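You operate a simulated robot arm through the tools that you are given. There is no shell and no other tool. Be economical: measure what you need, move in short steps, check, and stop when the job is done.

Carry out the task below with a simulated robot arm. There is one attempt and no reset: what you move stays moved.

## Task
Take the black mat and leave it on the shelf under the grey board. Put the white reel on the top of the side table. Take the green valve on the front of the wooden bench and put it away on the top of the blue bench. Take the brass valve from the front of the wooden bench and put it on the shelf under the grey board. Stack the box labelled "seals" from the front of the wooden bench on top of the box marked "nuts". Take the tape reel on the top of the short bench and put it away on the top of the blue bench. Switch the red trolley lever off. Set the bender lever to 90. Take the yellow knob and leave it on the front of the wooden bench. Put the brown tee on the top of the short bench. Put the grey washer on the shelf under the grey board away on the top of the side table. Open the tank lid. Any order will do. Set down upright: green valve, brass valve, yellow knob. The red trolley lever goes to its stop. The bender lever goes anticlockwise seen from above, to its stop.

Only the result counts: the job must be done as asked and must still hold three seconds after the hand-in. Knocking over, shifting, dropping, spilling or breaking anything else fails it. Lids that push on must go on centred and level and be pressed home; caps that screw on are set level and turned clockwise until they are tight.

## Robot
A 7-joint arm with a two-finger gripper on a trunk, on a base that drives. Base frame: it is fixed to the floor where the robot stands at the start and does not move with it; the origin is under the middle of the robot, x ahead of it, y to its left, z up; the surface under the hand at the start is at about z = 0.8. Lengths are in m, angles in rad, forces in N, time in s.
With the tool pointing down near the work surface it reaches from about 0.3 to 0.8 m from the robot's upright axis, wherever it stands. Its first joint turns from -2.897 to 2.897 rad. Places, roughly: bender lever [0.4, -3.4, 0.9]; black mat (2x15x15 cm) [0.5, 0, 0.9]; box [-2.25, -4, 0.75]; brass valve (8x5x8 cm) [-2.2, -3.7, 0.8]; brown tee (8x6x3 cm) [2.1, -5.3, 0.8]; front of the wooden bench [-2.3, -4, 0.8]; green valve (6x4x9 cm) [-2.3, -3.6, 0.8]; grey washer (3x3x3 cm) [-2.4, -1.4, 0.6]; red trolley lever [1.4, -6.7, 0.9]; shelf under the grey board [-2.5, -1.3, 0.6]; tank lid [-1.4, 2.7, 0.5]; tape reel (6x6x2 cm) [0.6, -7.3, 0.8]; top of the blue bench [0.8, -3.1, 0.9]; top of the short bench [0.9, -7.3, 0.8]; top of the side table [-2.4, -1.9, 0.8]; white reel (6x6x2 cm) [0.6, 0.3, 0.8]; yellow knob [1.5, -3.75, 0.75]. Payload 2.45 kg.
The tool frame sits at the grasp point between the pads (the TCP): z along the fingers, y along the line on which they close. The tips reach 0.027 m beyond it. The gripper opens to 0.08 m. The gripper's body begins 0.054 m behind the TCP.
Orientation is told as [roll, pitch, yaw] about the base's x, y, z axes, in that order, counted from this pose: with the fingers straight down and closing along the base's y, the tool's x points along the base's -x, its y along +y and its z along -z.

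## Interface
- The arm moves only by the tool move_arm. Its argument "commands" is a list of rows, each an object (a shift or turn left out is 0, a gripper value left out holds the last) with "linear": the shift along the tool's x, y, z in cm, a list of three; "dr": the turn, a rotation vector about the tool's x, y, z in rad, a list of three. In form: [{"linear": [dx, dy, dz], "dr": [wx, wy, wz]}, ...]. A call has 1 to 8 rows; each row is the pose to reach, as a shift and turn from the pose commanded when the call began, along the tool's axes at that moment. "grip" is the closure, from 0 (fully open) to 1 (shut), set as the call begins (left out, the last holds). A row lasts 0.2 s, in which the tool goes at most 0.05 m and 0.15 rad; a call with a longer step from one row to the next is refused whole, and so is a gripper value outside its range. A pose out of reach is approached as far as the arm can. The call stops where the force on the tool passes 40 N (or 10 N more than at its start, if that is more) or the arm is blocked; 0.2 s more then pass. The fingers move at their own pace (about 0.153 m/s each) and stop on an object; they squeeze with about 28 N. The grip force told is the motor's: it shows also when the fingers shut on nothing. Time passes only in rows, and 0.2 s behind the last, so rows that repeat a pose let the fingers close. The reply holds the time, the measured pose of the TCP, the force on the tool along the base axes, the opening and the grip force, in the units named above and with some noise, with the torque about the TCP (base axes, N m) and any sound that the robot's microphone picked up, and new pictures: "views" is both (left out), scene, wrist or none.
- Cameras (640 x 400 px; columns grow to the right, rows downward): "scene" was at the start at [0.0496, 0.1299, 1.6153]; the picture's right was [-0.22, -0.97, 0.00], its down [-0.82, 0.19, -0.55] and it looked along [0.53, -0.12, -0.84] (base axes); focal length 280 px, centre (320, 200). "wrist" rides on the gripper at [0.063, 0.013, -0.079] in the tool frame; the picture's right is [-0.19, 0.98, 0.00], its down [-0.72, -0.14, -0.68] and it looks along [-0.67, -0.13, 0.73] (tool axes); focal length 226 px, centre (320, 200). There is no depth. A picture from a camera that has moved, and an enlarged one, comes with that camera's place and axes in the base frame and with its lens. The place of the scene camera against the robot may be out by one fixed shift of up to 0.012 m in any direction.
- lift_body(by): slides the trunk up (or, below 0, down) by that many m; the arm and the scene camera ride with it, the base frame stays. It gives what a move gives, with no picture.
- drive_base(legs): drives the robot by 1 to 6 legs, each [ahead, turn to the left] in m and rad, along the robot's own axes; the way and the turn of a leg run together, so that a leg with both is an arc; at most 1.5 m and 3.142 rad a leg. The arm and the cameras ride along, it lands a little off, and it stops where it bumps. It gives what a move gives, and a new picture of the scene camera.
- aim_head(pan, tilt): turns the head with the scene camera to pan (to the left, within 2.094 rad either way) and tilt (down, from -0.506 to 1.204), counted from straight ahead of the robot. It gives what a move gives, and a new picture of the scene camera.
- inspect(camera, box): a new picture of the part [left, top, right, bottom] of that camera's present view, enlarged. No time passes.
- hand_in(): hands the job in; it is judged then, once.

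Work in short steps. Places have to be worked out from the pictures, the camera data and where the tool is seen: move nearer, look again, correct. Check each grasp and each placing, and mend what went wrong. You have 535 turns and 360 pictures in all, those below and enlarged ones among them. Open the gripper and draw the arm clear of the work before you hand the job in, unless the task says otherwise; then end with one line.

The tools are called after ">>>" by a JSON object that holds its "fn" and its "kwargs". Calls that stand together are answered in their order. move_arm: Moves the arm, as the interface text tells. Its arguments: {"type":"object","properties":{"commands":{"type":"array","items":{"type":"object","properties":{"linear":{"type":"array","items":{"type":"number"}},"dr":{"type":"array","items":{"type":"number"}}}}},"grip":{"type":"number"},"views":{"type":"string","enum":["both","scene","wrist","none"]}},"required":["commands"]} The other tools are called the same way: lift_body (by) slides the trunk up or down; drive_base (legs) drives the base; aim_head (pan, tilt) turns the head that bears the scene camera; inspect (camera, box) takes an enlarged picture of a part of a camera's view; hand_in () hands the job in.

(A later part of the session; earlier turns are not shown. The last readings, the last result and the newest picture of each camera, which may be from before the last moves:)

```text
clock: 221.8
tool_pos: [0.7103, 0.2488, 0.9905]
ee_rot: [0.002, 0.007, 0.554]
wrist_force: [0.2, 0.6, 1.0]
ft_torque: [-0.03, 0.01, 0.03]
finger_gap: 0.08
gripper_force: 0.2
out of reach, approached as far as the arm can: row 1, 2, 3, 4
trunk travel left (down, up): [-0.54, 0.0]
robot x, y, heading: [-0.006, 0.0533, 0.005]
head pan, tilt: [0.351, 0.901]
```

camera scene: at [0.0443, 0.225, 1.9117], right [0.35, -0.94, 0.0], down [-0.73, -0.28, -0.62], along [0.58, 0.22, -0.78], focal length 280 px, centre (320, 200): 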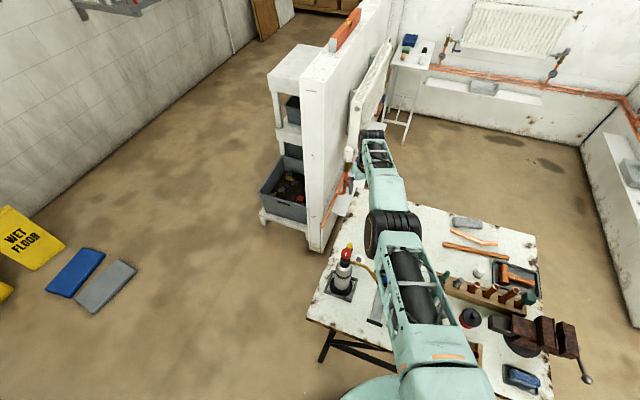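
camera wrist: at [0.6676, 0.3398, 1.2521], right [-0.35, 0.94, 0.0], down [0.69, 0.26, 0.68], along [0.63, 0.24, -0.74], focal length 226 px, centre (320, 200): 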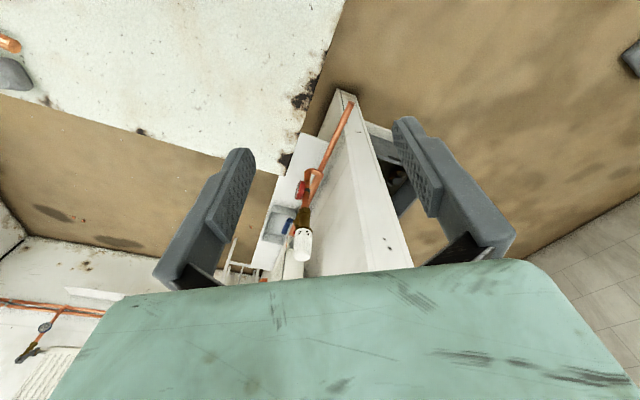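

The shoulder is higher than I assumed, and the arm is fully straight. I'll raise the hand clear of the torch, back away from the bench, and unfold it there.

>>> {"fn": "move_arm", "kwargs": {"commands": [{"linear": [-2, 0, -4]}, {"linear": [-4, 0, -8]}, {"linear": [-5, 0, -12]}, {"linear": [-6, 0, -16]}, {"linear": [-6, 0, -20]}, {"linear": [-6, 0, -22]}], "views": "none"}}

>>> {"fn": "drive_base", "kwargs": {"legs": [[-0.8, 0]]}}

```text
clock: 223.2
tool_pos: [0.7586, 0.2766, 1.2123]
ee_rot: [0.001, 0.007, 0.556]
wrist_force: [-0.8, 0.7, -0.4]
ft_torque: [0.03, -0.05, 0.01]
finger_gap: 0.0798
gripper_force: 0.1
out of reach, approached as far as the arm can: row 2
trunk travel left (down, up): [-0.54, 0.0]
robot x, y, heading: [-0.0043, 0.0492, 0.006]
head pan, tilt: [0.351, 0.901]
```

```text
clock: 227.5
tool_pos: [-0.0304, 0.2717, 1.2126]
ee_rot: [0.001, 0.007, 0.563]
wrist_force: [-1.0, 0.1, 0.3]
ft_torque: [-0.01, 0.05, -0.04]
finger_gap: 0.0797
gripper_force: 0.1
trunk travel left (down, up): [-0.54, 0.0]
robot x, y, heading: [-0.7903, 0.0428, 0.013]
head pan, tilt: [0.351, 0.901]
camera scene: at [-0.7422, 0.2146, 1.9119], right [0.36, -0.93, 0.0], down [-0.73, -0.28, -0.62], along [0.58, 0.22, -0.78], focal length 280 px, centre (320, 200)
```

scene: 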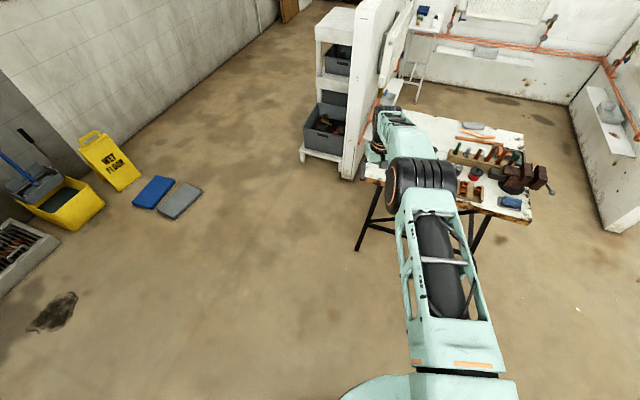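

I'm clear of the bench. Now I'll draw back and down together.

>>> {"fn": "move_arm", "kwargs": {"commands": [{"linear": [0, 0, 4]}, {"linear": [2, 0, 8]}, {"linear": [5, 0, 11]}, {"linear": [8, 0, 14]}, {"linear": [11, 0, 17]}, {"linear": [15, 0, 20]}, {"linear": [19, 0, 22]}], "views": "none"}}

```text
clock: 229.1
tool_pos: [-0.1924, 0.171, 0.9945]
ee_rot: [0.001, 0.007, 0.561]
wrist_force: [-0.1, 0.2, -0.2]
ft_torque: [0.03, -0.02, 0.03]
finger_gap: 0.0802
gripper_force: 0.0
trunk travel left (down, up): [-0.54, 0.0]
robot x, y, heading: [-0.7897, 0.0402, 0.013]
head pan, tilt: [0.351, 0.901]
```

The arm is free again. Reaching past the torch is risky, but the far side of the bench is open: from (1.35, 0.15) the reel is reachable with nothing in between. I'll lower the trunk and swing the arm to the robot's left side for that.

>>> {"fn": "lift_body", "kwargs": {"by": -0.2}}

>>> {"fn": "move_arm", "kwargs": {"commands": [{"linear": [1.5, 3, -3], "dr": [0, 0, -0.1]}, {"linear": [3, 6, -6], "dr": [0, 0, -0.2]}, {"linear": [4.5, 9, -9], "dr": [0, 0, -0.3]}, {"linear": [6, 12, -12], "dr": [0, 0, -0.4]}, {"linear": [7.5, 15, -15], "dr": [0, 0, -0.5]}, {"linear": [9, 18, -18], "dr": [0, 0, -0.6]}, {"linear": [10.5, 21, -21], "dr": [0, 0, -0.65]}, {"linear": [12, 25, -23], "dr": [0, 0, -0.65]}], "views": "none"}}

```text
clock: 231.2
tool_pos: [-0.1933, 0.1714, 0.794]
ee_rot: [0.001, 0.005, 0.562]
wrist_force: [-0.5, 0.5, 0.6]
ft_torque: [-0.01, -0.01, -0.02]
finger_gap: 0.0803
gripper_force: 0.2
trunk travel left (down, up): [-0.34, 0.2]
robot x, y, heading: [-0.7936, 0.0446, 0.013]
head pan, tilt: [0.351, 0.901]
```

```text
clock: 233.0
tool_pos: [-0.4234, 0.3193, 1.0293]
ee_rot: [0.003, 0.003, 1.212]
wrist_force: [0.6, 1.0, 0.5]
ft_torque: [-0.01, 0.01, -0.01]
finger_gap: 0.0802
gripper_force: 0.1
trunk travel left (down, up): [-0.34, 0.2]
robot x, y, heading: [-0.7923, 0.0401, 0.011]
head pan, tilt: [0.351, 0.901]
```

>>> {"fn": "move_arm", "kwargs": {"commands": [{"linear": [-0.8, 4, 0], "dr": [0, 0, -0.07]}, {"linear": [-1.6, 8, -1], "dr": [0, 0, -0.14]}, {"linear": [-2.4, 12, -2], "dr": [0, 0, -0.21]}, {"linear": [-3.2, 16, -3], "dr": [0, 0, -0.28]}, {"linear": [-4, 20, -4], "dr": [0, 0, -0.35]}, {"linear": [-4.8, 24, -4], "dr": [0, 0, -0.42]}, {"linear": [-5.6, 28, -4], "dr": [0, 0, -0.49]}, {"linear": [-6.4, 31, -4], "dr": [0, 0, -0.5]}], "views": "none"}}

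>>> {"fn": "drive_base", "kwargs": {"legs": [[0, -0.98], [1.39, 0], [0, 0.97]]}}

>>> {"fn": "aim_head", "kwargs": {"pan": 0.0, "tilt": 0.6}}

```text
clock: 234.8
tool_pos: [-0.6926, 0.4876, 1.0671]
ee_rot: [0.004, 0.002, 1.713]
wrist_force: [0.4, -0.3, -0.3]
ft_torque: [-0.01, 0.0, -0.01]
finger_gap: 0.0799
gripper_force: 0.1
trunk travel left (down, up): [-0.34, 0.2]
robot x, y, heading: [-0.7917, 0.0426, 0.017]
head pan, tilt: [0.351, 0.901]
```

```text
clock: 246.8
tool_pos: [0.046, -0.6179, 1.065]
ee_rot: [0.005, 0.002, 1.733]
wrist_force: [-0.3, -0.4, 0.3]
ft_torque: [0.01, 0.01, 0.03]
finger_gap: 0.0803
gripper_force: 0.0
trunk travel left (down, up): [-0.34, 0.2]
robot x, y, heading: [-0.0437, -1.0656, 0.03]
head pan, tilt: [0.351, 0.901]
camera scene: at [0.0027, -0.8909, 1.7118], right [0.38, -0.93, 0.0], down [-0.73, -0.3, -0.62], along [0.58, 0.23, -0.78], focal length 280 px, centre (320, 200)
```

scene: 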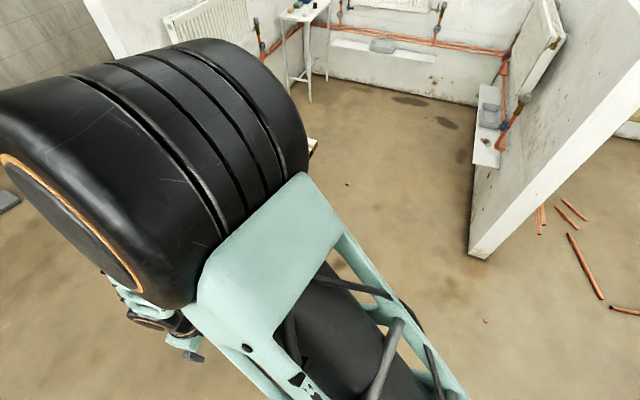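

```text
clock: 247.6
tool_pos: [0.0475, -0.6166, 1.0647]
ee_rot: [0.003, 0.001, 1.734]
wrist_force: [0.7, 0.1, -0.8]
ft_torque: [-0.01, -0.01, 0.0]
finger_gap: 0.08
gripper_force: 0.0
trunk travel left (down, up): [-0.34, 0.2]
robot x, y, heading: [-0.0447, -1.0652, 0.036]
head pan, tilt: [0.0, 0.6]
camera scene: at [0.0212, -0.9162, 1.7366], right [0.04, -1.0, 0.0], down [-0.57, -0.02, -0.82], along [0.82, 0.03, -0.57], focal length 280 px, centre (320, 200)
```

scene: 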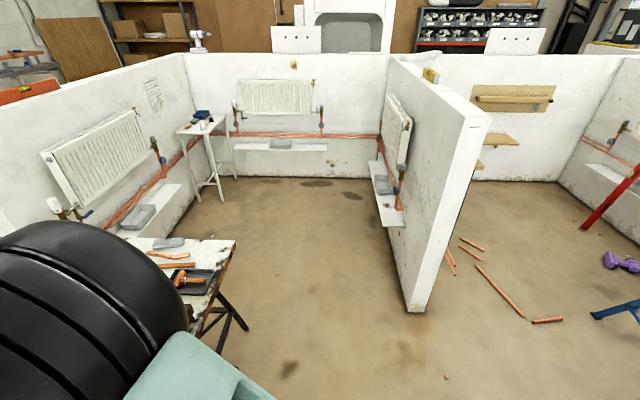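

The bay behind the bench is open. I'll drive through along y≈-1.07, turn to face +y (arm pointing over the bench), and go up to about y=0.1.

>>> {"fn": "drive_base", "kwargs": {"legs": [[0, -0.036], [1.385, 0], [0, 1.56]]}}

>>> {"fn": "aim_head", "kwargs": {"pan": 0.0, "tilt": 0.75}}

```text
clock: 256.9
tool_pos: [1.1945, -0.6549, 1.066]
ee_rot: [0.007, 0.002, 2.296]
wrist_force: [-0.7, 1.0, 0.2]
ft_torque: [-0.02, 0.05, 0.0]
finger_gap: 0.0801
gripper_force: 0.0
trunk travel left (down, up): [-0.34, 0.2]
robot x, y, heading: [1.3554, -1.0796, 0.594]
head pan, tilt: [0.0, 0.6]
stopped in leg 3: the robot was blocked; the commanded pose is now the measured one
camera scene: at [1.3364, -0.9205, 1.7366], right [0.56, -0.83, 0.0], down [-0.47, -0.32, -0.82], along [0.68, 0.46, -0.57], focal length 280 px, centre (320, 200)
```

scene: 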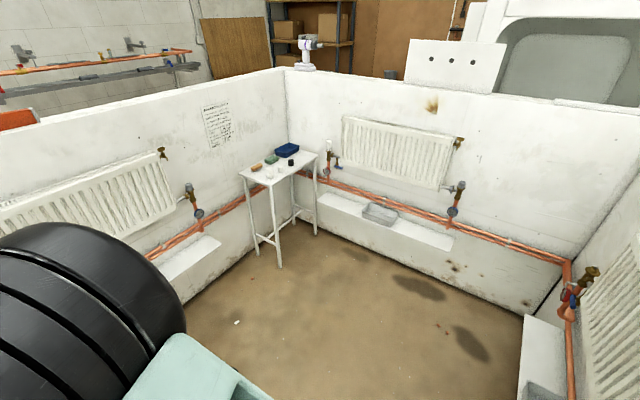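

```text
clock: 257.6
tool_pos: [1.1944, -0.6537, 1.0658]
ee_rot: [0.007, 0.002, 2.296]
wrist_force: [0.1, 0.4, -0.2]
ft_torque: [0.01, -0.02, 0.0]
finger_gap: 0.0798
gripper_force: 0.1
trunk travel left (down, up): [-0.34, 0.2]
robot x, y, heading: [1.357, -1.0824, 0.597]
head pan, tilt: [0.0, 0.75]
camera scene: at [1.3313, -0.9237, 1.7238], right [0.56, -0.83, 0.0], down [-0.56, -0.38, -0.73], along [0.61, 0.41, -0.68], focal length 280 px, centre (320, 200)
```

scene: 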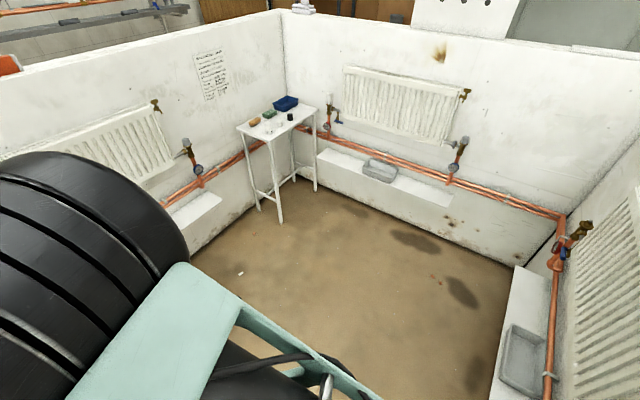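

The base corner met the partition while turning. I'll drive forward away from it, finish the turn, then head up beside the bench.

>>> {"fn": "drive_base", "kwargs": {"legs": [[0.35, 0]]}}

>>> {"fn": "drive_base", "kwargs": {"legs": [[0, 1.27]]}}

```text
clock: 259.9
tool_pos: [1.4888, -0.4531, 1.0645]
ee_rot: [0.008, -0.002, 2.299]
wrist_force: [-0.4, -0.5, 0.3]
ft_torque: [-0.01, 0.01, 0.03]
finger_gap: 0.08
gripper_force: 0.1
trunk travel left (down, up): [-0.34, 0.2]
robot x, y, heading: [1.6556, -0.8787, 0.597]
head pan, tilt: [0.0, 0.75]
camera scene: at [1.6285, -0.7214, 1.7237], right [0.56, -0.83, 0.0], down [-0.56, -0.38, -0.73], along [0.6, 0.41, -0.68], focal length 280 px, centre (320, 200)
```

scene: 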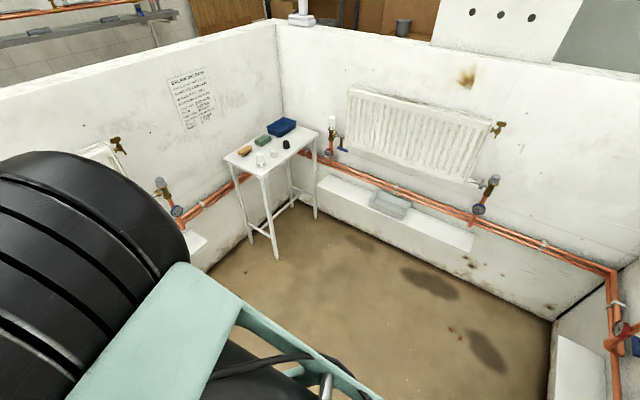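

```text
clock: 263.5
tool_pos: [1.1987, -0.9024, 1.0665]
ee_rot: [0.005, 0.002, -2.732]
wrist_force: [0.1, -0.5, 0.0]
ft_torque: [0.01, -0.02, -0.01]
finger_gap: 0.08
gripper_force: 0.0
trunk travel left (down, up): [-0.34, 0.2]
robot x, y, heading: [1.6525, -0.8788, 1.853]
head pan, tilt: [0.0, 0.75]
camera scene: at [1.5022, -0.8514, 1.7238], right [0.96, 0.28, 0.0], down [0.19, -0.66, -0.73], along [-0.2, 0.7, -0.68], focal length 280 px, centre (320, 200)
```

scene: 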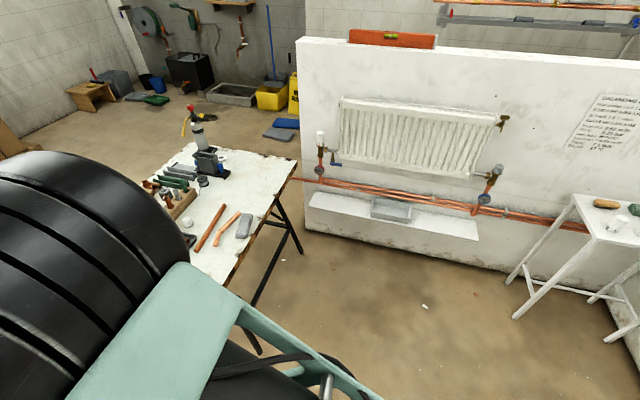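

I can see the bench from behind, with the reel past the dispenser. I'll drive to about (1.33, 0).

>>> {"fn": "drive_base", "kwargs": {"legs": [[0, 0.07], [0.93, 0], [0, -0.35]]}}

>>> {"fn": "aim_head", "kwargs": {"pan": 1.1, "tilt": 0.7}}

```text
clock: 270.0
tool_pos: [0.8873, 0.1091, 1.0662]
ee_rot: [0.008, 0.002, -3.011]
wrist_force: [0.2, 0.0, 1.4]
ft_torque: [-0.02, 0.0, 0.01]
finger_gap: 0.0801
gripper_force: 0.1
trunk travel left (down, up): [-0.34, 0.2]
robot x, y, heading: [1.3333, 0.0063, 1.572]
head pan, tilt: [0.0, 0.75]
camera scene: at [1.1928, 0.0755, 1.7237], right [1.0, 0.0, 0.0], down [0.0, -0.68, -0.73], along [0.0, 0.73, -0.68], focal length 280 px, centre (320, 200)
```

scene: 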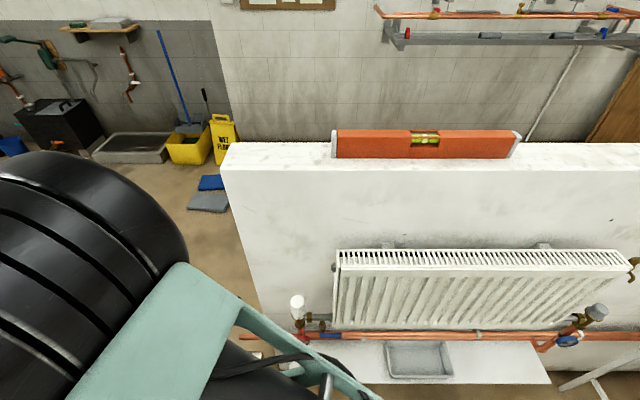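

```text
clock: 271.3
tool_pos: [0.8873, 0.109, 1.0642]
ee_rot: [0.009, 0.003, -3.01]
wrist_force: [-0.6, 0.0, 0.1]
ft_torque: [0.02, 0.02, -0.01]
finger_gap: 0.08
gripper_force: 0.2
trunk travel left (down, up): [-0.34, 0.2]
robot x, y, heading: [1.3344, 0.0061, 1.577]
head pan, tilt: [1.1, 0.7]
camera scene: at [1.117, 0.0308, 1.728], right [0.45, 0.89, 0.0], down [0.57, -0.29, -0.76], along [-0.68, 0.35, -0.64], focal length 280 px, centre (320, 200)
```

scene: 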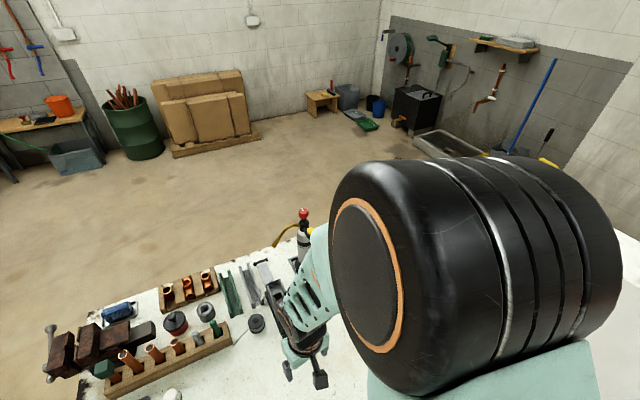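

I'll extend the arm over the reel at height and look through the wrist camera.

>>> {"fn": "move_arm", "kwargs": {"commands": [{"linear": [-3.8, -2.5, 0]}, {"linear": [-7.6, -5, 0]}, {"linear": [-11.4, -7.6, 0]}, {"linear": [-15.2, -10.1, 0]}, {"linear": [-19, -12.6, 1]}, {"linear": [-22.8, -15.2, 2]}, {"linear": [-26.4, -17.6, 3]}, {"linear": [-26.4, -17.6, 3]}], "views": "both"}}

```text
clock: 273.1
tool_pos: [0.6036, 0.2491, 1.0361]
ee_rot: [0.006, 0.001, -3.009]
wrist_force: [0.4, 0.4, -0.6]
ft_torque: [0.0, -0.01, -0.01]
finger_gap: 0.08
gripper_force: 0.0
trunk travel left (down, up): [-0.34, 0.2]
robot x, y, heading: [1.3328, 0.004, 1.577]
head pan, tilt: [1.1, 0.7]
camera scene: at [1.1173, 0.0308, 1.7281], right [0.45, 0.89, 0.0], down [0.57, -0.29, -0.77], along [-0.68, 0.35, -0.64], focal length 280 px, centre (320, 200)
camera wrist: at [0.6675, 0.2471, 1.1163], right [-0.06, -1.0, 0.01], down [-0.73, 0.05, 0.68], along [-0.68, 0.04, -0.73], focal length 226 px, centre (320, 200)
```

scene: 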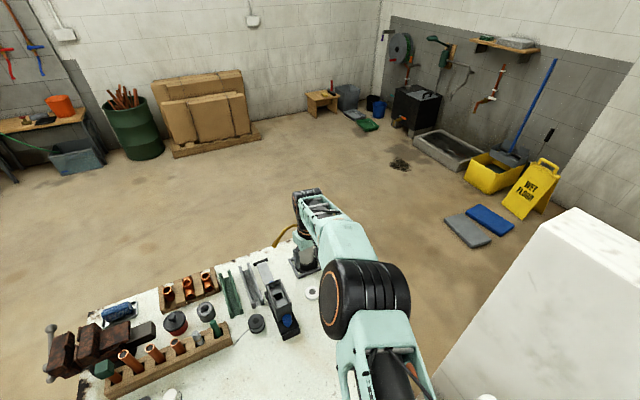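
wrist: 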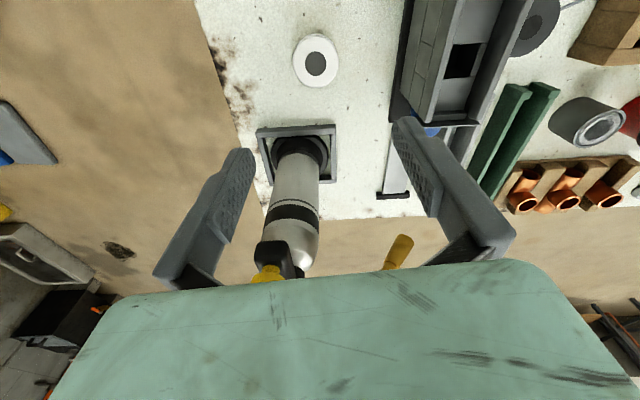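

The reel is at (0.607, 0.254). I'll lean the hand slightly towards the robot to keep away from the torch's knob, then lower the trunk.

>>> {"fn": "move_arm", "kwargs": {"commands": [{"linear": [0.7, -0.4, 0], "dr": [0, -0.08, 0]}, {"linear": [0.7, -0.4, 0], "dr": [0, -0.15, 0]}, {"linear": [0.7, -0.4, 0], "dr": [0, -0.15, 0]}], "views": "none"}}

>>> {"fn": "lift_body", "kwargs": {"by": -0.14}}

>>> {"fn": "inspect", "kwargs": {"camera": "wrist", "box": [0, 0, 640, 400]}}

```text
clock: 273.9
tool_pos: [0.6085, 0.2545, 1.0344]
ee_rot: [0.007, -0.147, -3.011]
wrist_force: [0.0, -0.3, -0.5]
ft_torque: [-0.02, -0.03, 0.03]
finger_gap: 0.0801
gripper_force: 0.2
trunk travel left (down, up): [-0.34, 0.2]
robot x, y, heading: [1.3313, 0.0084, 1.569]
head pan, tilt: [1.1, 0.7]
```

```text
clock: 275.6
tool_pos: [0.6096, 0.2541, 0.896]
ee_rot: [0.004, -0.15, -3.01]
wrist_force: [0.3, 0.1, 0.1]
ft_torque: [0.04, -0.01, 0.02]
finger_gap: 0.0799
gripper_force: 0.0
trunk travel left (down, up): [-0.2, 0.34]
robot x, y, heading: [1.3311, 0.0045, 1.569]
head pan, tilt: [1.1, 0.7]
```

```text
1.00 times, centred on (320, 200) of wrist (not enlarged: the box is as wide or as high as the picture)
camera zoom: at [0.6843, 0.2526, 0.9651], right [-0.06, -1.0, 0.03], down [-0.62, 0.07, 0.78], along [-0.78, 0.03, -0.63], focal length 226 px, centre (320, 200)
```

zoom: 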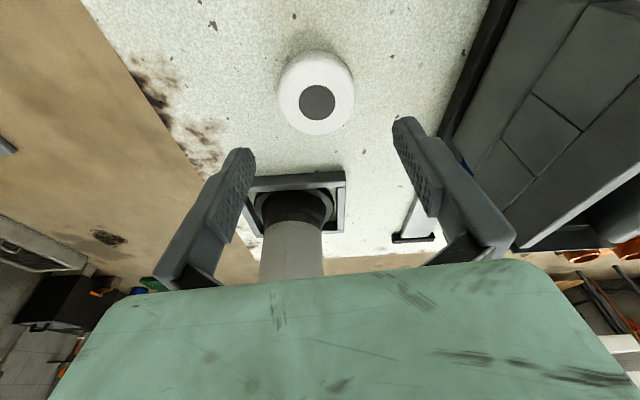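

The reel is centred between the fingers. I'll descend 5.5 cm.

>>> {"fn": "move_arm", "kwargs": {"commands": [{"linear": [0.6, 0, 2]}, {"linear": [0.9, 0, 4]}, {"linear": [1.2, 0, 4.8]}, {"linear": [1.3, 0, 5.3]}, {"linear": [1.3, 0, 5.3]}], "views": "wrist"}}

```text
clock: 276.8
tool_pos: [0.6121, 0.2547, 0.8402]
ee_rot: [0.006, -0.149, -3.011]
wrist_force: [0.6, 0.0, 0.4]
ft_torque: [0.01, 0.01, 0.01]
finger_gap: 0.0801
gripper_force: 0.1
trunk travel left (down, up): [-0.2, 0.34]
robot x, y, heading: [1.3321, 0.0046, 1.569]
head pan, tilt: [1.1, 0.7]
camera wrist: at [0.688, 0.254, 0.9098], right [-0.06, -1.0, 0.03], down [-0.62, 0.06, 0.78], along [-0.78, 0.03, -0.63], focal length 226 px, centre (320, 200)
```

wrist: 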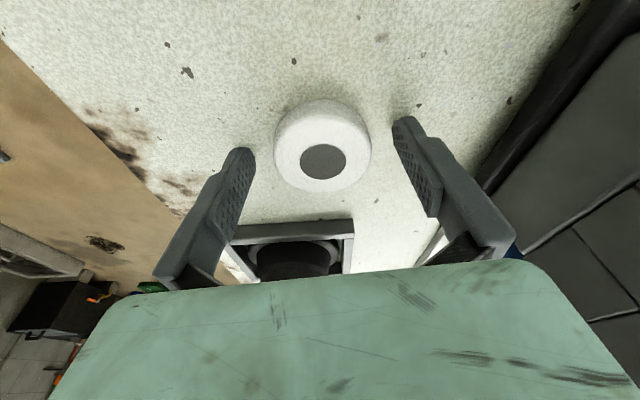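

I'm nearly there. I'll go down 5 mm more and close.

>>> {"fn": "move_arm", "kwargs": {"commands": [{"linear": [0.2, 0, 0.3]}, {"linear": [0.3, 0, 0.6]}, {"linear": [0.3, 0, 0.6]}], "views": "none"}}

>>> {"fn": "move_arm", "kwargs": {"commands": [{"linear": [0, 0, 0]}, {"linear": [0, 0, 0]}, {"linear": [0, 0, 0]}], "grip": 1, "views": "wrist"}}

```text
clock: 277.6
tool_pos: [0.6133, 0.2556, 0.8389]
ee_rot: [0.002, -0.157, -3.011]
wrist_force: [-14.8, 9.2, 25.1]
ft_torque: [1.23, 0.67, 0.61]
finger_gap: 0.0781
gripper_force: 0.0
trunk travel left (down, up): [-0.2, 0.34]
robot x, y, heading: [1.3305, 0.0063, 1.571]
head pan, tilt: [1.1, 0.7]
```

```text
clock: 278.4
tool_pos: [0.6155, 0.2538, 0.8339]
ee_rot: [0.007, -0.146, -3.011]
wrist_force: [-0.1, 0.0, -0.8]
ft_torque: [-0.01, -0.02, 0.04]
finger_gap: 0.0517
gripper_force: 27.7
trunk travel left (down, up): [-0.2, 0.34]
robot x, y, heading: [1.3324, 0.0114, 1.575]
head pan, tilt: [1.1, 0.7]
camera wrist: at [0.6904, 0.2527, 0.9037], right [-0.06, -1.0, 0.04], down [-0.62, 0.07, 0.78], along [-0.78, 0.02, -0.63], focal length 226 px, centre (320, 200)
```

wrist: 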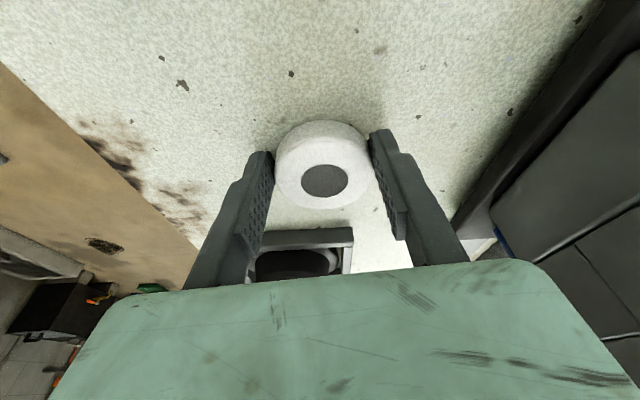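

The reel is gripped. I'll lift and retract back across the bench.

>>> {"fn": "move_arm", "kwargs": {"commands": [{"linear": [-0.3, 0, -2]}, {"linear": [-0.9, 0, -6]}, {"linear": [-1.5, 0, -10]}, {"linear": [-2.1, 0, -14]}, {"linear": [-2.4, 0, -17]}, {"linear": [1.5, 0, -18.5]}, {"linear": [5, 0, -20]}, {"linear": [8, 1, -21]}], "views": "wrist"}}

```text
clock: 280.2
tool_pos: [0.7256, 0.2589, 1.0286]
ee_rot: [0.006, -0.149, -3.01]
wrist_force: [-0.4, 0.0, -0.5]
ft_torque: [-0.02, 0.03, 0.01]
finger_gap: 0.0519
gripper_force: 28.2
trunk travel left (down, up): [-0.2, 0.34]
robot x, y, heading: [1.3358, 0.0045, 1.571]
head pan, tilt: [1.1, 0.7]
camera wrist: at [0.8018, 0.2575, 1.0977], right [-0.06, -1.0, 0.03], down [-0.62, 0.07, 0.78], along [-0.78, 0.03, -0.63], focal length 226 px, centre (320, 200)
```

wrist: 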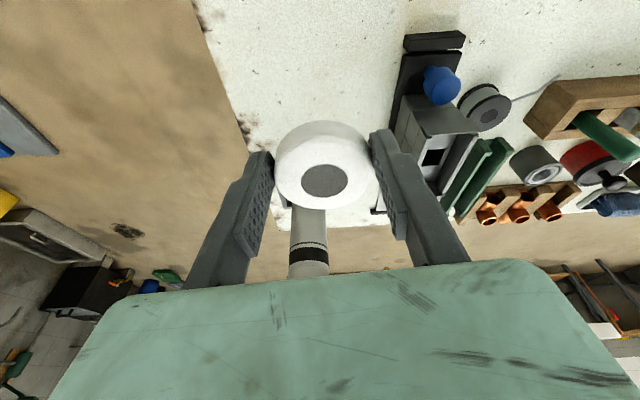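

I have the reel and nothing was disturbed. I'll level and tuck the arm, then retrace my path out of the bay.

>>> {"fn": "move_arm", "kwargs": {"commands": [{"linear": [3.5, 3, -0.5], "dr": [0, 0.05, 0]}, {"linear": [7, 6, -1], "dr": [0, 0.1, 0]}, {"linear": [10, 9.5, -1.5], "dr": [0, 0.149, 0]}, {"linear": [12, 13.5, -2], "dr": [0, 0.149, 0]}, {"linear": [14, 17.5, -2.1], "dr": [0, 0.149, 0]}, {"linear": [14, 17.5, -2.1], "dr": [0, 0.149, 0]}], "views": "none"}}

>>> {"fn": "drive_base", "kwargs": {"legs": [[0, 0.35], [-0.93, 0], [0, -1.325], [-0.35, 0], [0, -0.58]]}}

```text
clock: 281.6
tool_pos: [0.8896, 0.108, 1.0325]
ee_rot: [0.004, 0.0, -3.012]
wrist_force: [-0.6, 0.4, 0.5]
ft_torque: [0.02, 0.01, 0.01]
finger_gap: 0.0522
gripper_force: 27.7
trunk travel left (down, up): [-0.2, 0.34]
robot x, y, heading: [1.3314, 0.0052, 1.575]
head pan, tilt: [1.1, 0.7]
```

```text
clock: 294.3
tool_pos: [1.4425, -0.6102, 1.0323]
ee_rot: [0.009, 0.0, 1.747]
wrist_force: [-0.1, 0.4, -1.1]
ft_torque: [0.01, -0.01, 0.02]
finger_gap: 0.0515
gripper_force: 27.8
trunk travel left (down, up): [-0.2, 0.34]
robot x, y, heading: [1.3595, -1.0615, 0.042]
head pan, tilt: [1.1, 0.7]
camera scene: at [1.3699, -0.8353, 1.588], right [0.91, -0.41, 0.0], down [-0.27, -0.59, -0.76], along [0.32, 0.7, -0.64], focal length 280 px, centre (320, 200)
```

scene: 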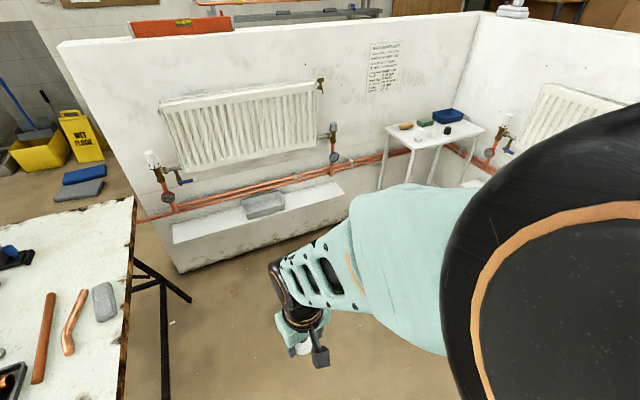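

I'm lined up with the exit. I'll back out, then head for the side table.

>>> {"fn": "drive_base", "kwargs": {"legs": [[-1.4, 0], [0, -2.79], [1.4, 0], [0, -0.4]]}}

>>> {"fn": "aim_head", "kwargs": {"pan": 0.3, "tilt": 0.8}}

```text
clock: 315.8
tool_pos: [-1.4197, -2.1437, 1.0319]
ee_rot: [0.006, 0.001, -1.417]
wrist_force: [-0.2, -0.5, 0.2]
ft_torque: [0.0, 0.01, -0.01]
finger_gap: 0.0518
gripper_force: 27.9
trunk travel left (down, up): [-0.2, 0.34]
robot x, y, heading: [-1.3308, -1.6971, -3.12]
head pan, tilt: [1.1, 0.7]
camera scene: at [-1.3414, -1.9082, 1.588], right [-0.9, 0.44, 0.0], down [0.28, 0.58, -0.76], along [-0.33, -0.69, -0.64], focal length 280 px, centre (320, 200)
```

scene: 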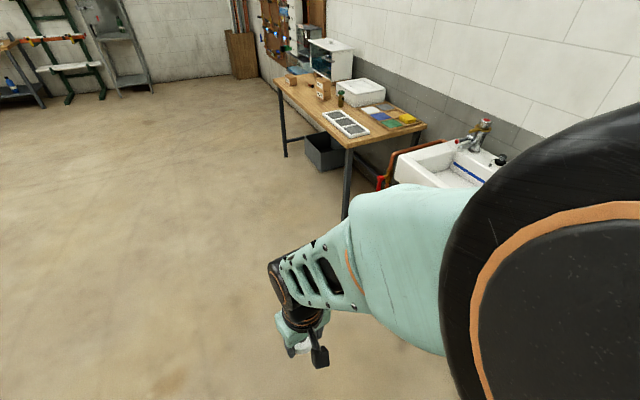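

```text
clock: 316.9
tool_pos: [-1.4198, -2.1434, 1.0328]
ee_rot: [0.007, 0.0, -1.417]
wrist_force: [0.1, -0.1, 0.0]
ft_torque: [-0.01, 0.0, 0.01]
finger_gap: 0.0516
gripper_force: 28.7
trunk travel left (down, up): [-0.2, 0.34]
robot x, y, heading: [-1.3299, -1.6967, -3.126]
head pan, tilt: [0.3, 0.799]
camera scene: at [-1.3808, -1.8573, 1.5798], right [-0.32, 0.95, 0.0], down [0.68, 0.23, -0.7], along [-0.66, -0.22, -0.72], focal length 280 px, centre (320, 200)
```

scene: 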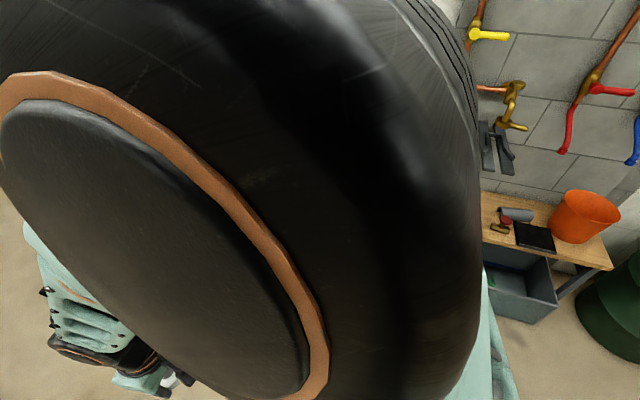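

I'll drive 0.42 m closer and then swing the arm towards the front-left part of the table.

>>> {"fn": "drive_base", "kwargs": {"legs": [[0.42, 0]]}}

>>> {"fn": "move_arm", "kwargs": {"commands": [{"linear": [0.5, -4, 0]}, {"linear": [1, -8, 0]}, {"linear": [1.5, -12, 0]}, {"linear": [2, -16, 0]}, {"linear": [2.5, -20, 0]}, {"linear": [3, -24, 0]}], "views": "both"}}

```text
clock: 319.5
tool_pos: [-1.8464, -2.1522, 1.0321]
ee_rot: [0.007, 0.0, -1.416]
wrist_force: [-0.5, -0.3, -0.2]
ft_torque: [0.01, -0.02, 0.02]
finger_gap: 0.0513
gripper_force: 28.3
trunk travel left (down, up): [-0.2, 0.34]
robot x, y, heading: [-1.7532, -1.7053, -3.119]
head pan, tilt: [0.3, 0.799]
camera scene: at [-1.8075, -1.8657, 1.5797], right [-0.31, 0.95, 0.0], down [0.68, 0.23, -0.7], along [-0.66, -0.22, -0.72], focal length 280 px, centre (320, 200)
```

scene: 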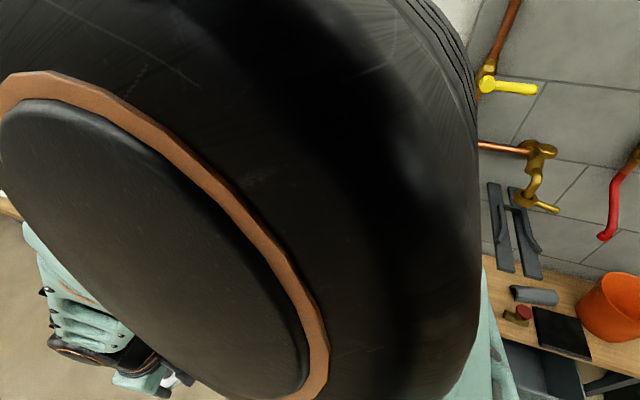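

```text
clock: 320.9
tool_pos: [-2.0868, -2.1601, 1.0261]
ee_rot: [0.007, 0.0, -1.417]
wrist_force: [-0.2, 0.4, -0.4]
ft_torque: [-0.02, -0.02, 0.03]
finger_gap: 0.0508
gripper_force: 28.2
trunk travel left (down, up): [-0.2, 0.34]
robot x, y, heading: [-1.754, -1.7033, -3.121]
head pan, tilt: [0.3, 0.799]
camera scene: at [-1.8077, -1.8657, 1.5797], right [-0.31, 0.95, 0.0], down [0.68, 0.23, -0.7], along [-0.66, -0.22, -0.72], focal length 280 px, centre (320, 200)
camera wrist: at [-2.0853, -2.0946, 1.1069], right [1.0, -0.04, 0.01], down [-0.03, -0.73, 0.68], along [-0.02, -0.68, -0.73], focal length 226 px, centre (320, 200)
```

scene: 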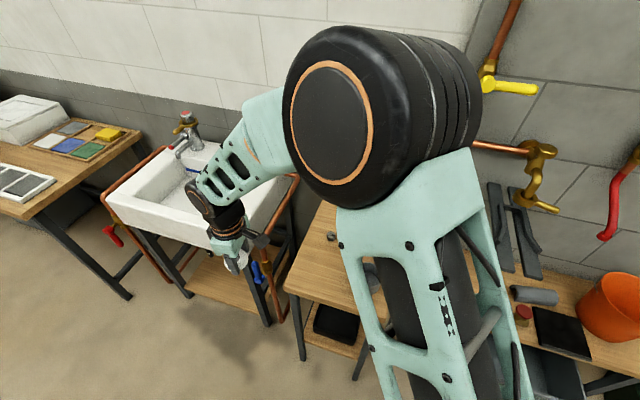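
wrist: 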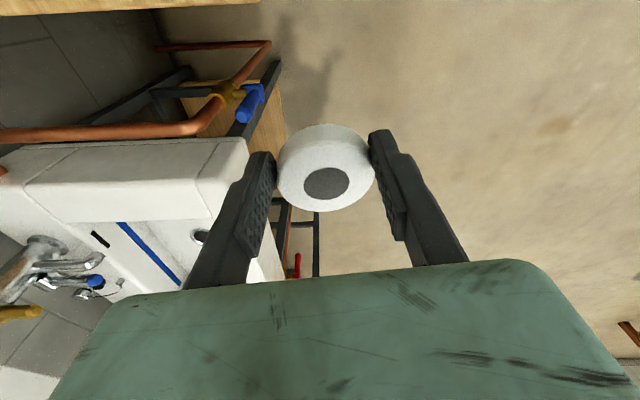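

I'm in front of the table's left edge. I'll move over the free spot at (-2.24, -2.0).

>>> {"fn": "move_arm", "kwargs": {"commands": [{"linear": [3.6, -2.5, 0]}, {"linear": [7.2, -5, 0]}, {"linear": [10.8, -7.5, 0]}, {"linear": [14.4, -10, 0]}, {"linear": [18.1, -12.7, 0]}, {"linear": [18.1, -12.7, 0]}], "views": "both"}}

```text
clock: 322.3
tool_pos: [-2.2405, -2.0003, 1.0313]
ee_rot: [0.005, -0.001, -1.419]
wrist_force: [0.1, 0.4, 0.2]
ft_torque: [-0.04, 0.02, -0.01]
finger_gap: 0.0512
gripper_force: 28.3
trunk travel left (down, up): [-0.2, 0.34]
robot x, y, heading: [-1.7539, -1.708, -3.12]
head pan, tilt: [0.3, 0.799]
camera scene: at [-1.8074, -1.8653, 1.5798], right [-0.31, 0.95, 0.0], down [0.68, 0.23, -0.7], along [-0.66, -0.22, -0.72], focal length 280 px, centre (320, 200)
camera wrist: at [-2.2384, -1.9348, 1.1102], right [1.0, -0.04, 0.01], down [-0.03, -0.73, 0.68], along [-0.02, -0.68, -0.73], focal length 226 px, centre (320, 200)
```

scene: 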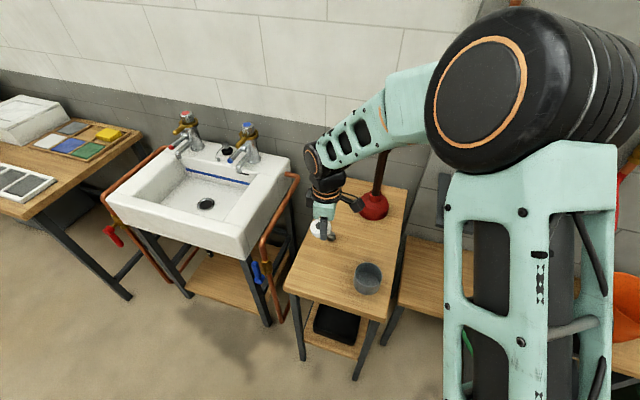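
wrist: 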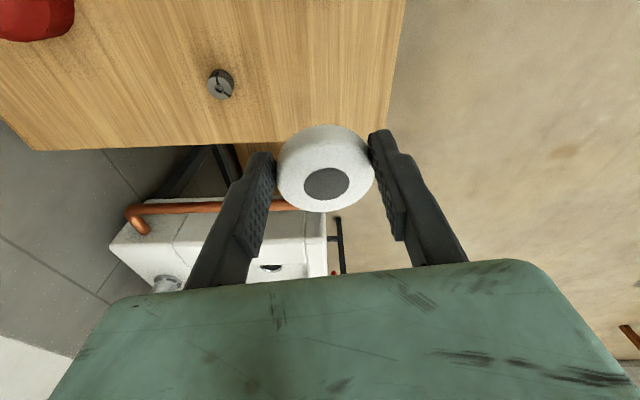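

The spot is clear. I'll restore the 0.15 lean used at the grasp so the reel sits level, then lower near the surface.

>>> {"fn": "move_arm", "kwargs": {"commands": [{"dr": [0, -0.08, 0]}, {"dr": [0, -0.15, 0]}, {"dr": [0, -0.15, 0]}], "views": "none"}}

>>> {"fn": "move_arm", "kwargs": {"commands": [{"linear": [0.6, 0, 4]}, {"linear": [1.2, 0, 8]}, {"linear": [1.8, 0, 12]}, {"linear": [2.4, 0, 16]}, {"linear": [2.55, 0, 17]}, {"linear": [2.55, 0, 17]}], "views": "wrist"}}

```text
clock: 323.1
tool_pos: [-2.2404, -1.9994, 1.03]
ee_rot: [0.007, -0.148, -1.418]
wrist_force: [-1.2, -0.9, 0.1]
ft_torque: [0.0, -0.01, 0.03]
finger_gap: 0.0508
gripper_force: 28.1
trunk travel left (down, up): [-0.2, 0.34]
robot x, y, heading: [-1.7521, -1.7075, -3.121]
head pan, tilt: [0.3, 0.799]
```

```text
clock: 324.5
tool_pos: [-2.2396, -1.999, 0.8595]
ee_rot: [0.005, -0.15, -1.418]
wrist_force: [0.1, 0.0, -1.5]
ft_torque: [0.0, -0.01, -0.02]
finger_gap: 0.0509
gripper_force: 28.2
trunk travel left (down, up): [-0.2, 0.34]
robot x, y, heading: [-1.7564, -1.7078, -3.122]
head pan, tilt: [0.3, 0.799]
camera wrist: at [-2.2395, -1.9232, 0.928], right [1.0, -0.04, 0.03], down [-0.05, -0.62, 0.78], along [-0.01, -0.78, -0.62], focal length 226 px, centre (320, 200)
```

wrist: 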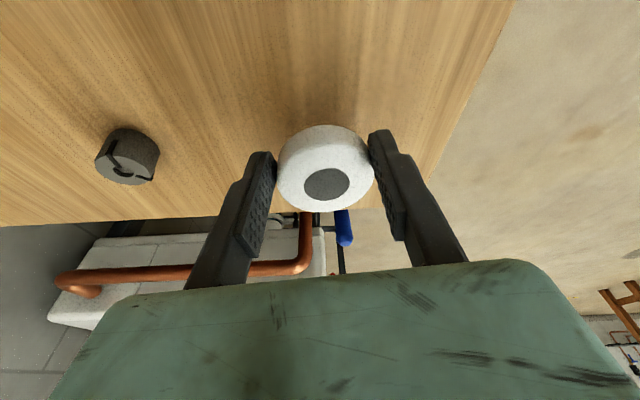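

>>> {"fn": "move_arm", "kwargs": {"commands": [{"linear": [0.07, 0, 0.5]}, {"linear": [0.15, 0, 1.0]}, {"linear": [0.22, 0, 1.5]}, {"linear": [0.28, 0, 1.9]}, {"linear": [0.33, 0, 2.2]}, {"linear": [0.33, 0, 2.2]}], "views": "none"}}

```text
clock: 325.9
tool_pos: [-2.2399, -1.9995, 0.8362]
ee_rot: [0.006, -0.149, -1.42]
wrist_force: [-0.9, -0.6, 1.1]
ft_torque: [0.0, -0.04, -0.02]
finger_gap: 0.051
gripper_force: 27.8
trunk travel left (down, up): [-0.2, 0.34]
robot x, y, heading: [-1.7582, -1.7075, -3.124]
head pan, tilt: [0.3, 0.799]
```

I'm near contact. I'll take two more 2 mm steps.

>>> {"fn": "move_arm", "kwargs": {"commands": [{"linear": [0.03, 0, 0.2]}, {"linear": [0.06, 0, 0.4]}, {"linear": [0.06, 0, 0.4]}], "views": "none"}}

```text
clock: 326.7
tool_pos: [-2.2396, -2.0002, 0.8326]
ee_rot: [0.006, -0.152, -1.418]
wrist_force: [0.3, -0.2, 0.1]
ft_torque: [0.03, -0.03, 0.01]
finger_gap: 0.0509
gripper_force: 28.1
trunk travel left (down, up): [-0.2, 0.34]
robot x, y, heading: [-1.7551, -1.7068, -3.12]
head pan, tilt: [0.3, 0.799]
```

>>> {"fn": "move_arm", "kwargs": {"commands": [{"linear": [0.03, 0, 0.2]}, {"linear": [0.06, 0, 0.4]}, {"linear": [0.09, 0, 0.6]}, {"linear": [0.09, 0, 0.6]}], "views": "none"}}

```text
clock: 327.5
tool_pos: [-2.2418, -2.0004, 0.8315]
ee_rot: [-0.001, -0.15, -1.415]
wrist_force: [2.8, 1.9, 18.6]
ft_torque: [-0.1, -0.31, 0.13]
finger_gap: 0.0504
gripper_force: 27.9
trunk travel left (down, up): [-0.2, 0.34]
robot x, y, heading: [-1.7574, -1.706, -3.125]
head pan, tilt: [0.3, 0.799]
stopped in row 4: the force on the tool passed its limit at 42 N (the readings are from after the stop); the commanded pose is now the measured one
```

Contact. I'll release, rise and check.

>>> {"fn": "move_arm", "kwargs": {"commands": [{"linear": [0, 0, -0.1]}, {"linear": [0, 0, -0.1]}], "grip": 0.15, "views": "none"}}

>>> {"fn": "move_arm", "kwargs": {"commands": [{"linear": [-0.4, 0, -3]}, {"linear": [-1, 0, -7]}, {"linear": [-1.6, 0, -11]}, {"linear": [-2.2, 0, -15]}, {"linear": [-2.6, 0, -18], "dr": [0, 0.08, 0]}, {"linear": [-2.6, 0, -18], "dr": [0, 0.15, 0]}], "views": "wrist"}}

```text
clock: 328.1
tool_pos: [-2.2435, -2.0002, 0.8308]
ee_rot: [-0.004, -0.152, -1.418]
wrist_force: [-8.8, -1.1, 32.7]
ft_torque: [0.16, -0.41, 0.47]
finger_gap: 0.0533
gripper_force: 0.1
trunk travel left (down, up): [-0.2, 0.34]
robot x, y, heading: [-1.7514, -1.708, -3.124]
head pan, tilt: [0.3, 0.799]
```

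```text
clock: 329.5
tool_pos: [-2.2416, -1.9993, 1.0127]
ee_rot: [0.003, 0.0, -1.419]
wrist_force: [0.8, -0.7, -0.2]
ft_torque: [0.0, -0.01, -0.02]
finger_gap: 0.068
gripper_force: 0.1
trunk travel left (down, up): [-0.2, 0.34]
robot x, y, heading: [-1.7538, -1.7093, -3.124]
head pan, tilt: [0.3, 0.799]
camera wrist: at [-2.239, -1.9337, 1.0913], right [1.0, -0.04, 0.0], down [-0.03, -0.73, 0.68], along [-0.03, -0.68, -0.73], focal length 226 px, centre (320, 200)
```

wrist: 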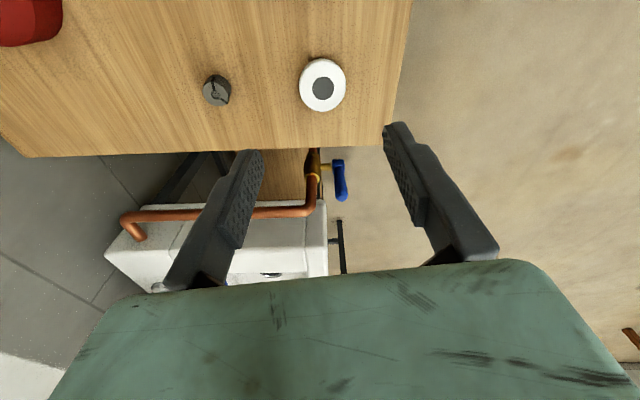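

The white reel is on the side table. Next is the green valve, so I'll drive back to the wooden bench.

>>> {"fn": "drive_base", "kwargs": {"legs": [[-0.3, 0], [0, 1.55], [1.0, 0], [1.0, 0], [0, -1.57]]}}

>>> {"fn": "aim_head", "kwargs": {"pan": -0.2, "tilt": 0.8}}

```text
clock: 348.7
tool_pos: [-1.9892, -3.9743, 1.0121]
ee_rot: [0.001, 0.0, -1.415]
wrist_force: [0.2, -0.3, 0.4]
ft_torque: [0.01, -0.02, 0.0]
finger_gap: 0.0681
gripper_force: 0.1
trunk travel left (down, up): [-0.2, 0.34]
robot x, y, heading: [-1.5015, -3.6821, -3.123]
head pan, tilt: [0.3, 0.799]
camera scene: at [-1.5545, -3.8406, 1.5797], right [-0.32, 0.95, 0.0], down [0.68, 0.23, -0.7], along [-0.66, -0.22, -0.72], focal length 280 px, centre (320, 200)
```

scene: 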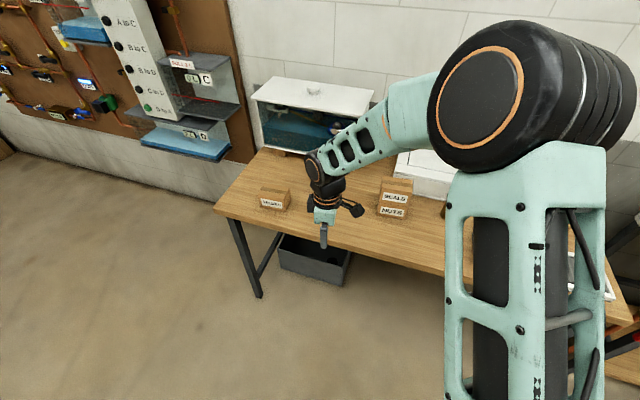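

```text
clock: 349.6
tool_pos: [-1.9883, -3.9746, 1.0114]
ee_rot: [0.001, 0.0, -1.414]
wrist_force: [-0.3, -0.1, 0.1]
ft_torque: [0.01, 0.02, -0.01]
finger_gap: 0.0679
gripper_force: 0.1
trunk travel left (down, up): [-0.2, 0.34]
robot x, y, heading: [-1.4992, -3.6796, -3.12]
head pan, tilt: [-0.201, 0.799]
camera scene: at [-1.5574, -3.8007, 1.5797], right [0.18, 0.98, 0.0], down [0.71, -0.13, -0.7], along [-0.69, 0.12, -0.72], focal length 280 px, centre (320, 200)
```

scene: 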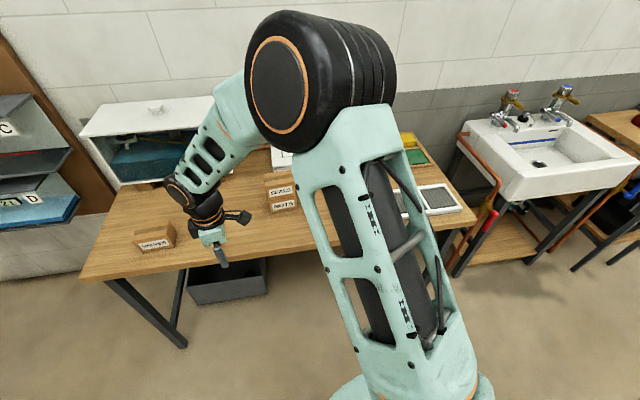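

The green valve should be at about (-2.335, -3.628). I'll drive 0.15 m closer and bring the wrist camera over to view it.

>>> {"fn": "drive_base", "kwargs": {"legs": [[0.15, 0]]}}

>>> {"fn": "move_arm", "kwargs": {"commands": [{"linear": [4, 0, -3]}, {"linear": [8.5, 0, -5]}, {"linear": [13, 0, -6]}, {"linear": [17.5, 0, -6]}, {"linear": [22, 0, -6]}, {"linear": [26.5, 0, -6]}, {"linear": [31, -1, -6]}, {"linear": [35.5, -3, -6]}], "grip": 0, "views": "none"}}

>>> {"fn": "move_arm", "kwargs": {"commands": [{"linear": [3, -3, 0]}, {"linear": [6, -6.5, 0]}, {"linear": [8, -10.5, 2]}, {"linear": [10, -14, 4]}, {"linear": [10, -14, 4]}], "views": "both"}}

```text
clock: 351.0
tool_pos: [-2.1421, -3.9767, 1.0112]
ee_rot: [0.004, -0.001, -1.417]
wrist_force: [-0.4, -0.3, -0.8]
ft_torque: [0.03, 0.01, 0.01]
finger_gap: 0.0681
gripper_force: 0.1
trunk travel left (down, up): [-0.2, 0.34]
robot x, y, heading: [-1.656, -3.6855, -3.124]
head pan, tilt: [-0.201, 0.799]
camera scene: at [-1.7107, -3.8038, 1.5797], right [0.18, 0.98, 0.0], down [0.71, -0.13, -0.7], along [-0.69, 0.13, -0.72], focal length 280 px, centre (320, 200)
```

scene: 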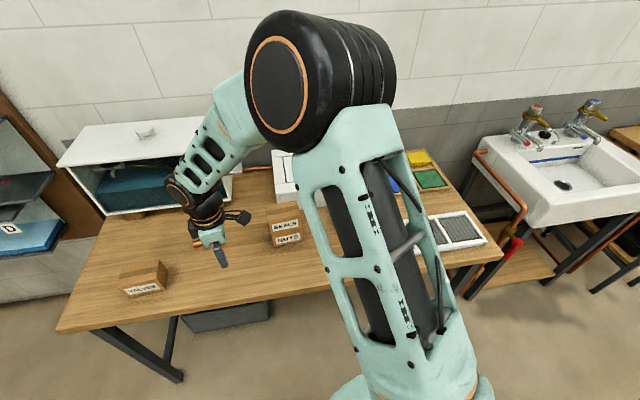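

```text
clock: 352.8
tool_pos: [-2.2272, -3.6271, 1.0731]
ee_rot: [0.003, 0.0, -1.416]
wrist_force: [-0.3, -0.9, -0.1]
ft_torque: [0.0, -0.03, 0.0]
finger_gap: 0.0797
gripper_force: 0.1
trunk travel left (down, up): [-0.2, 0.34]
robot x, y, heading: [-1.6575, -3.6886, -3.126]
head pan, tilt: [-0.201, 0.799]
```

```text
clock: 354.0
tool_pos: [-2.3789, -3.5507, 1.0285]
ee_rot: [0.005, 0.0, -1.417]
wrist_force: [-0.3, 0.5, -0.8]
ft_torque: [-0.04, -0.01, 0.0]
finger_gap: 0.08
gripper_force: 0.1
trunk travel left (down, up): [-0.2, 0.34]
robot x, y, heading: [-1.6511, -3.6814, -3.124]
head pan, tilt: [-0.201, 0.799]
camera scene: at [-1.7099, -3.8034, 1.5798], right [0.18, 0.98, 0.0], down [0.71, -0.13, -0.7], along [-0.69, 0.13, -0.72], focal length 280 px, centre (320, 200)
camera wrist: at [-2.3777, -3.4854, 1.1086], right [1.0, -0.04, 0.0], down [-0.03, -0.73, 0.68], along [-0.03, -0.68, -0.73], focal length 226 px, centre (320, 200)
```

scene: 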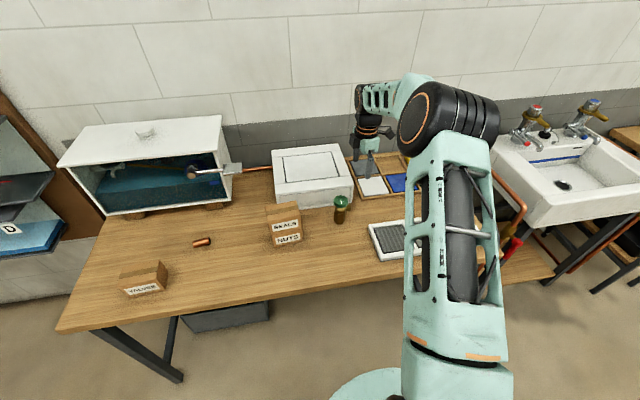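
wrist: 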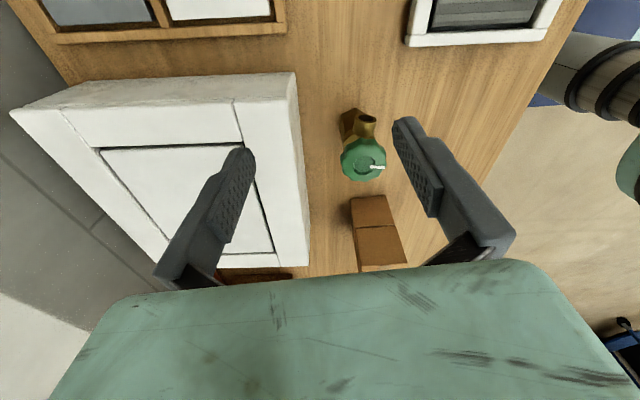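

The valve is at (-2.334, -3.635), with the white box's edge 5 cm behind its knob. I'll zoom in for its shape.

>>> {"fn": "inspect", "kwargs": {"camera": "wrist", "box": [290, 80, 440, 200]}}

>>> {"fn": "inspect", "kwargs": {"camera": "scene", "box": [290, 170, 410, 250]}}

```text
3.33 times, centred on (365, 140) of wrist
camera zoom: at [-2.3777, -3.4854, 1.1086], right [1.0, -0.04, 0.0], down [-0.03, -0.73, 0.68], along [-0.03, -0.68, -0.73], focal length 754 px, centre (170, 400)
```

zoom: 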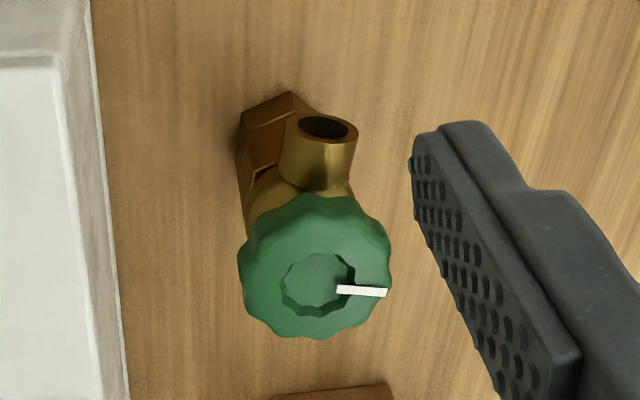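

```text
5.00 times, centred on (350, 210) of scene
camera zoom: at [-1.7099, -3.8034, 1.5798], right [0.18, 0.98, 0.0], down [0.71, -0.13, -0.7], along [-0.69, 0.13, -0.72], focal length 1398 px, centre (170, 150)
```

zoom: 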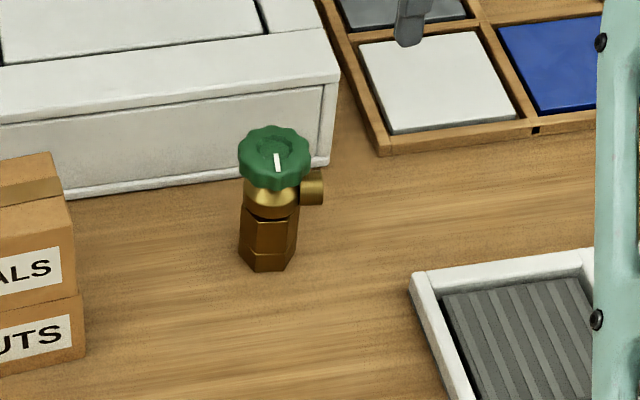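

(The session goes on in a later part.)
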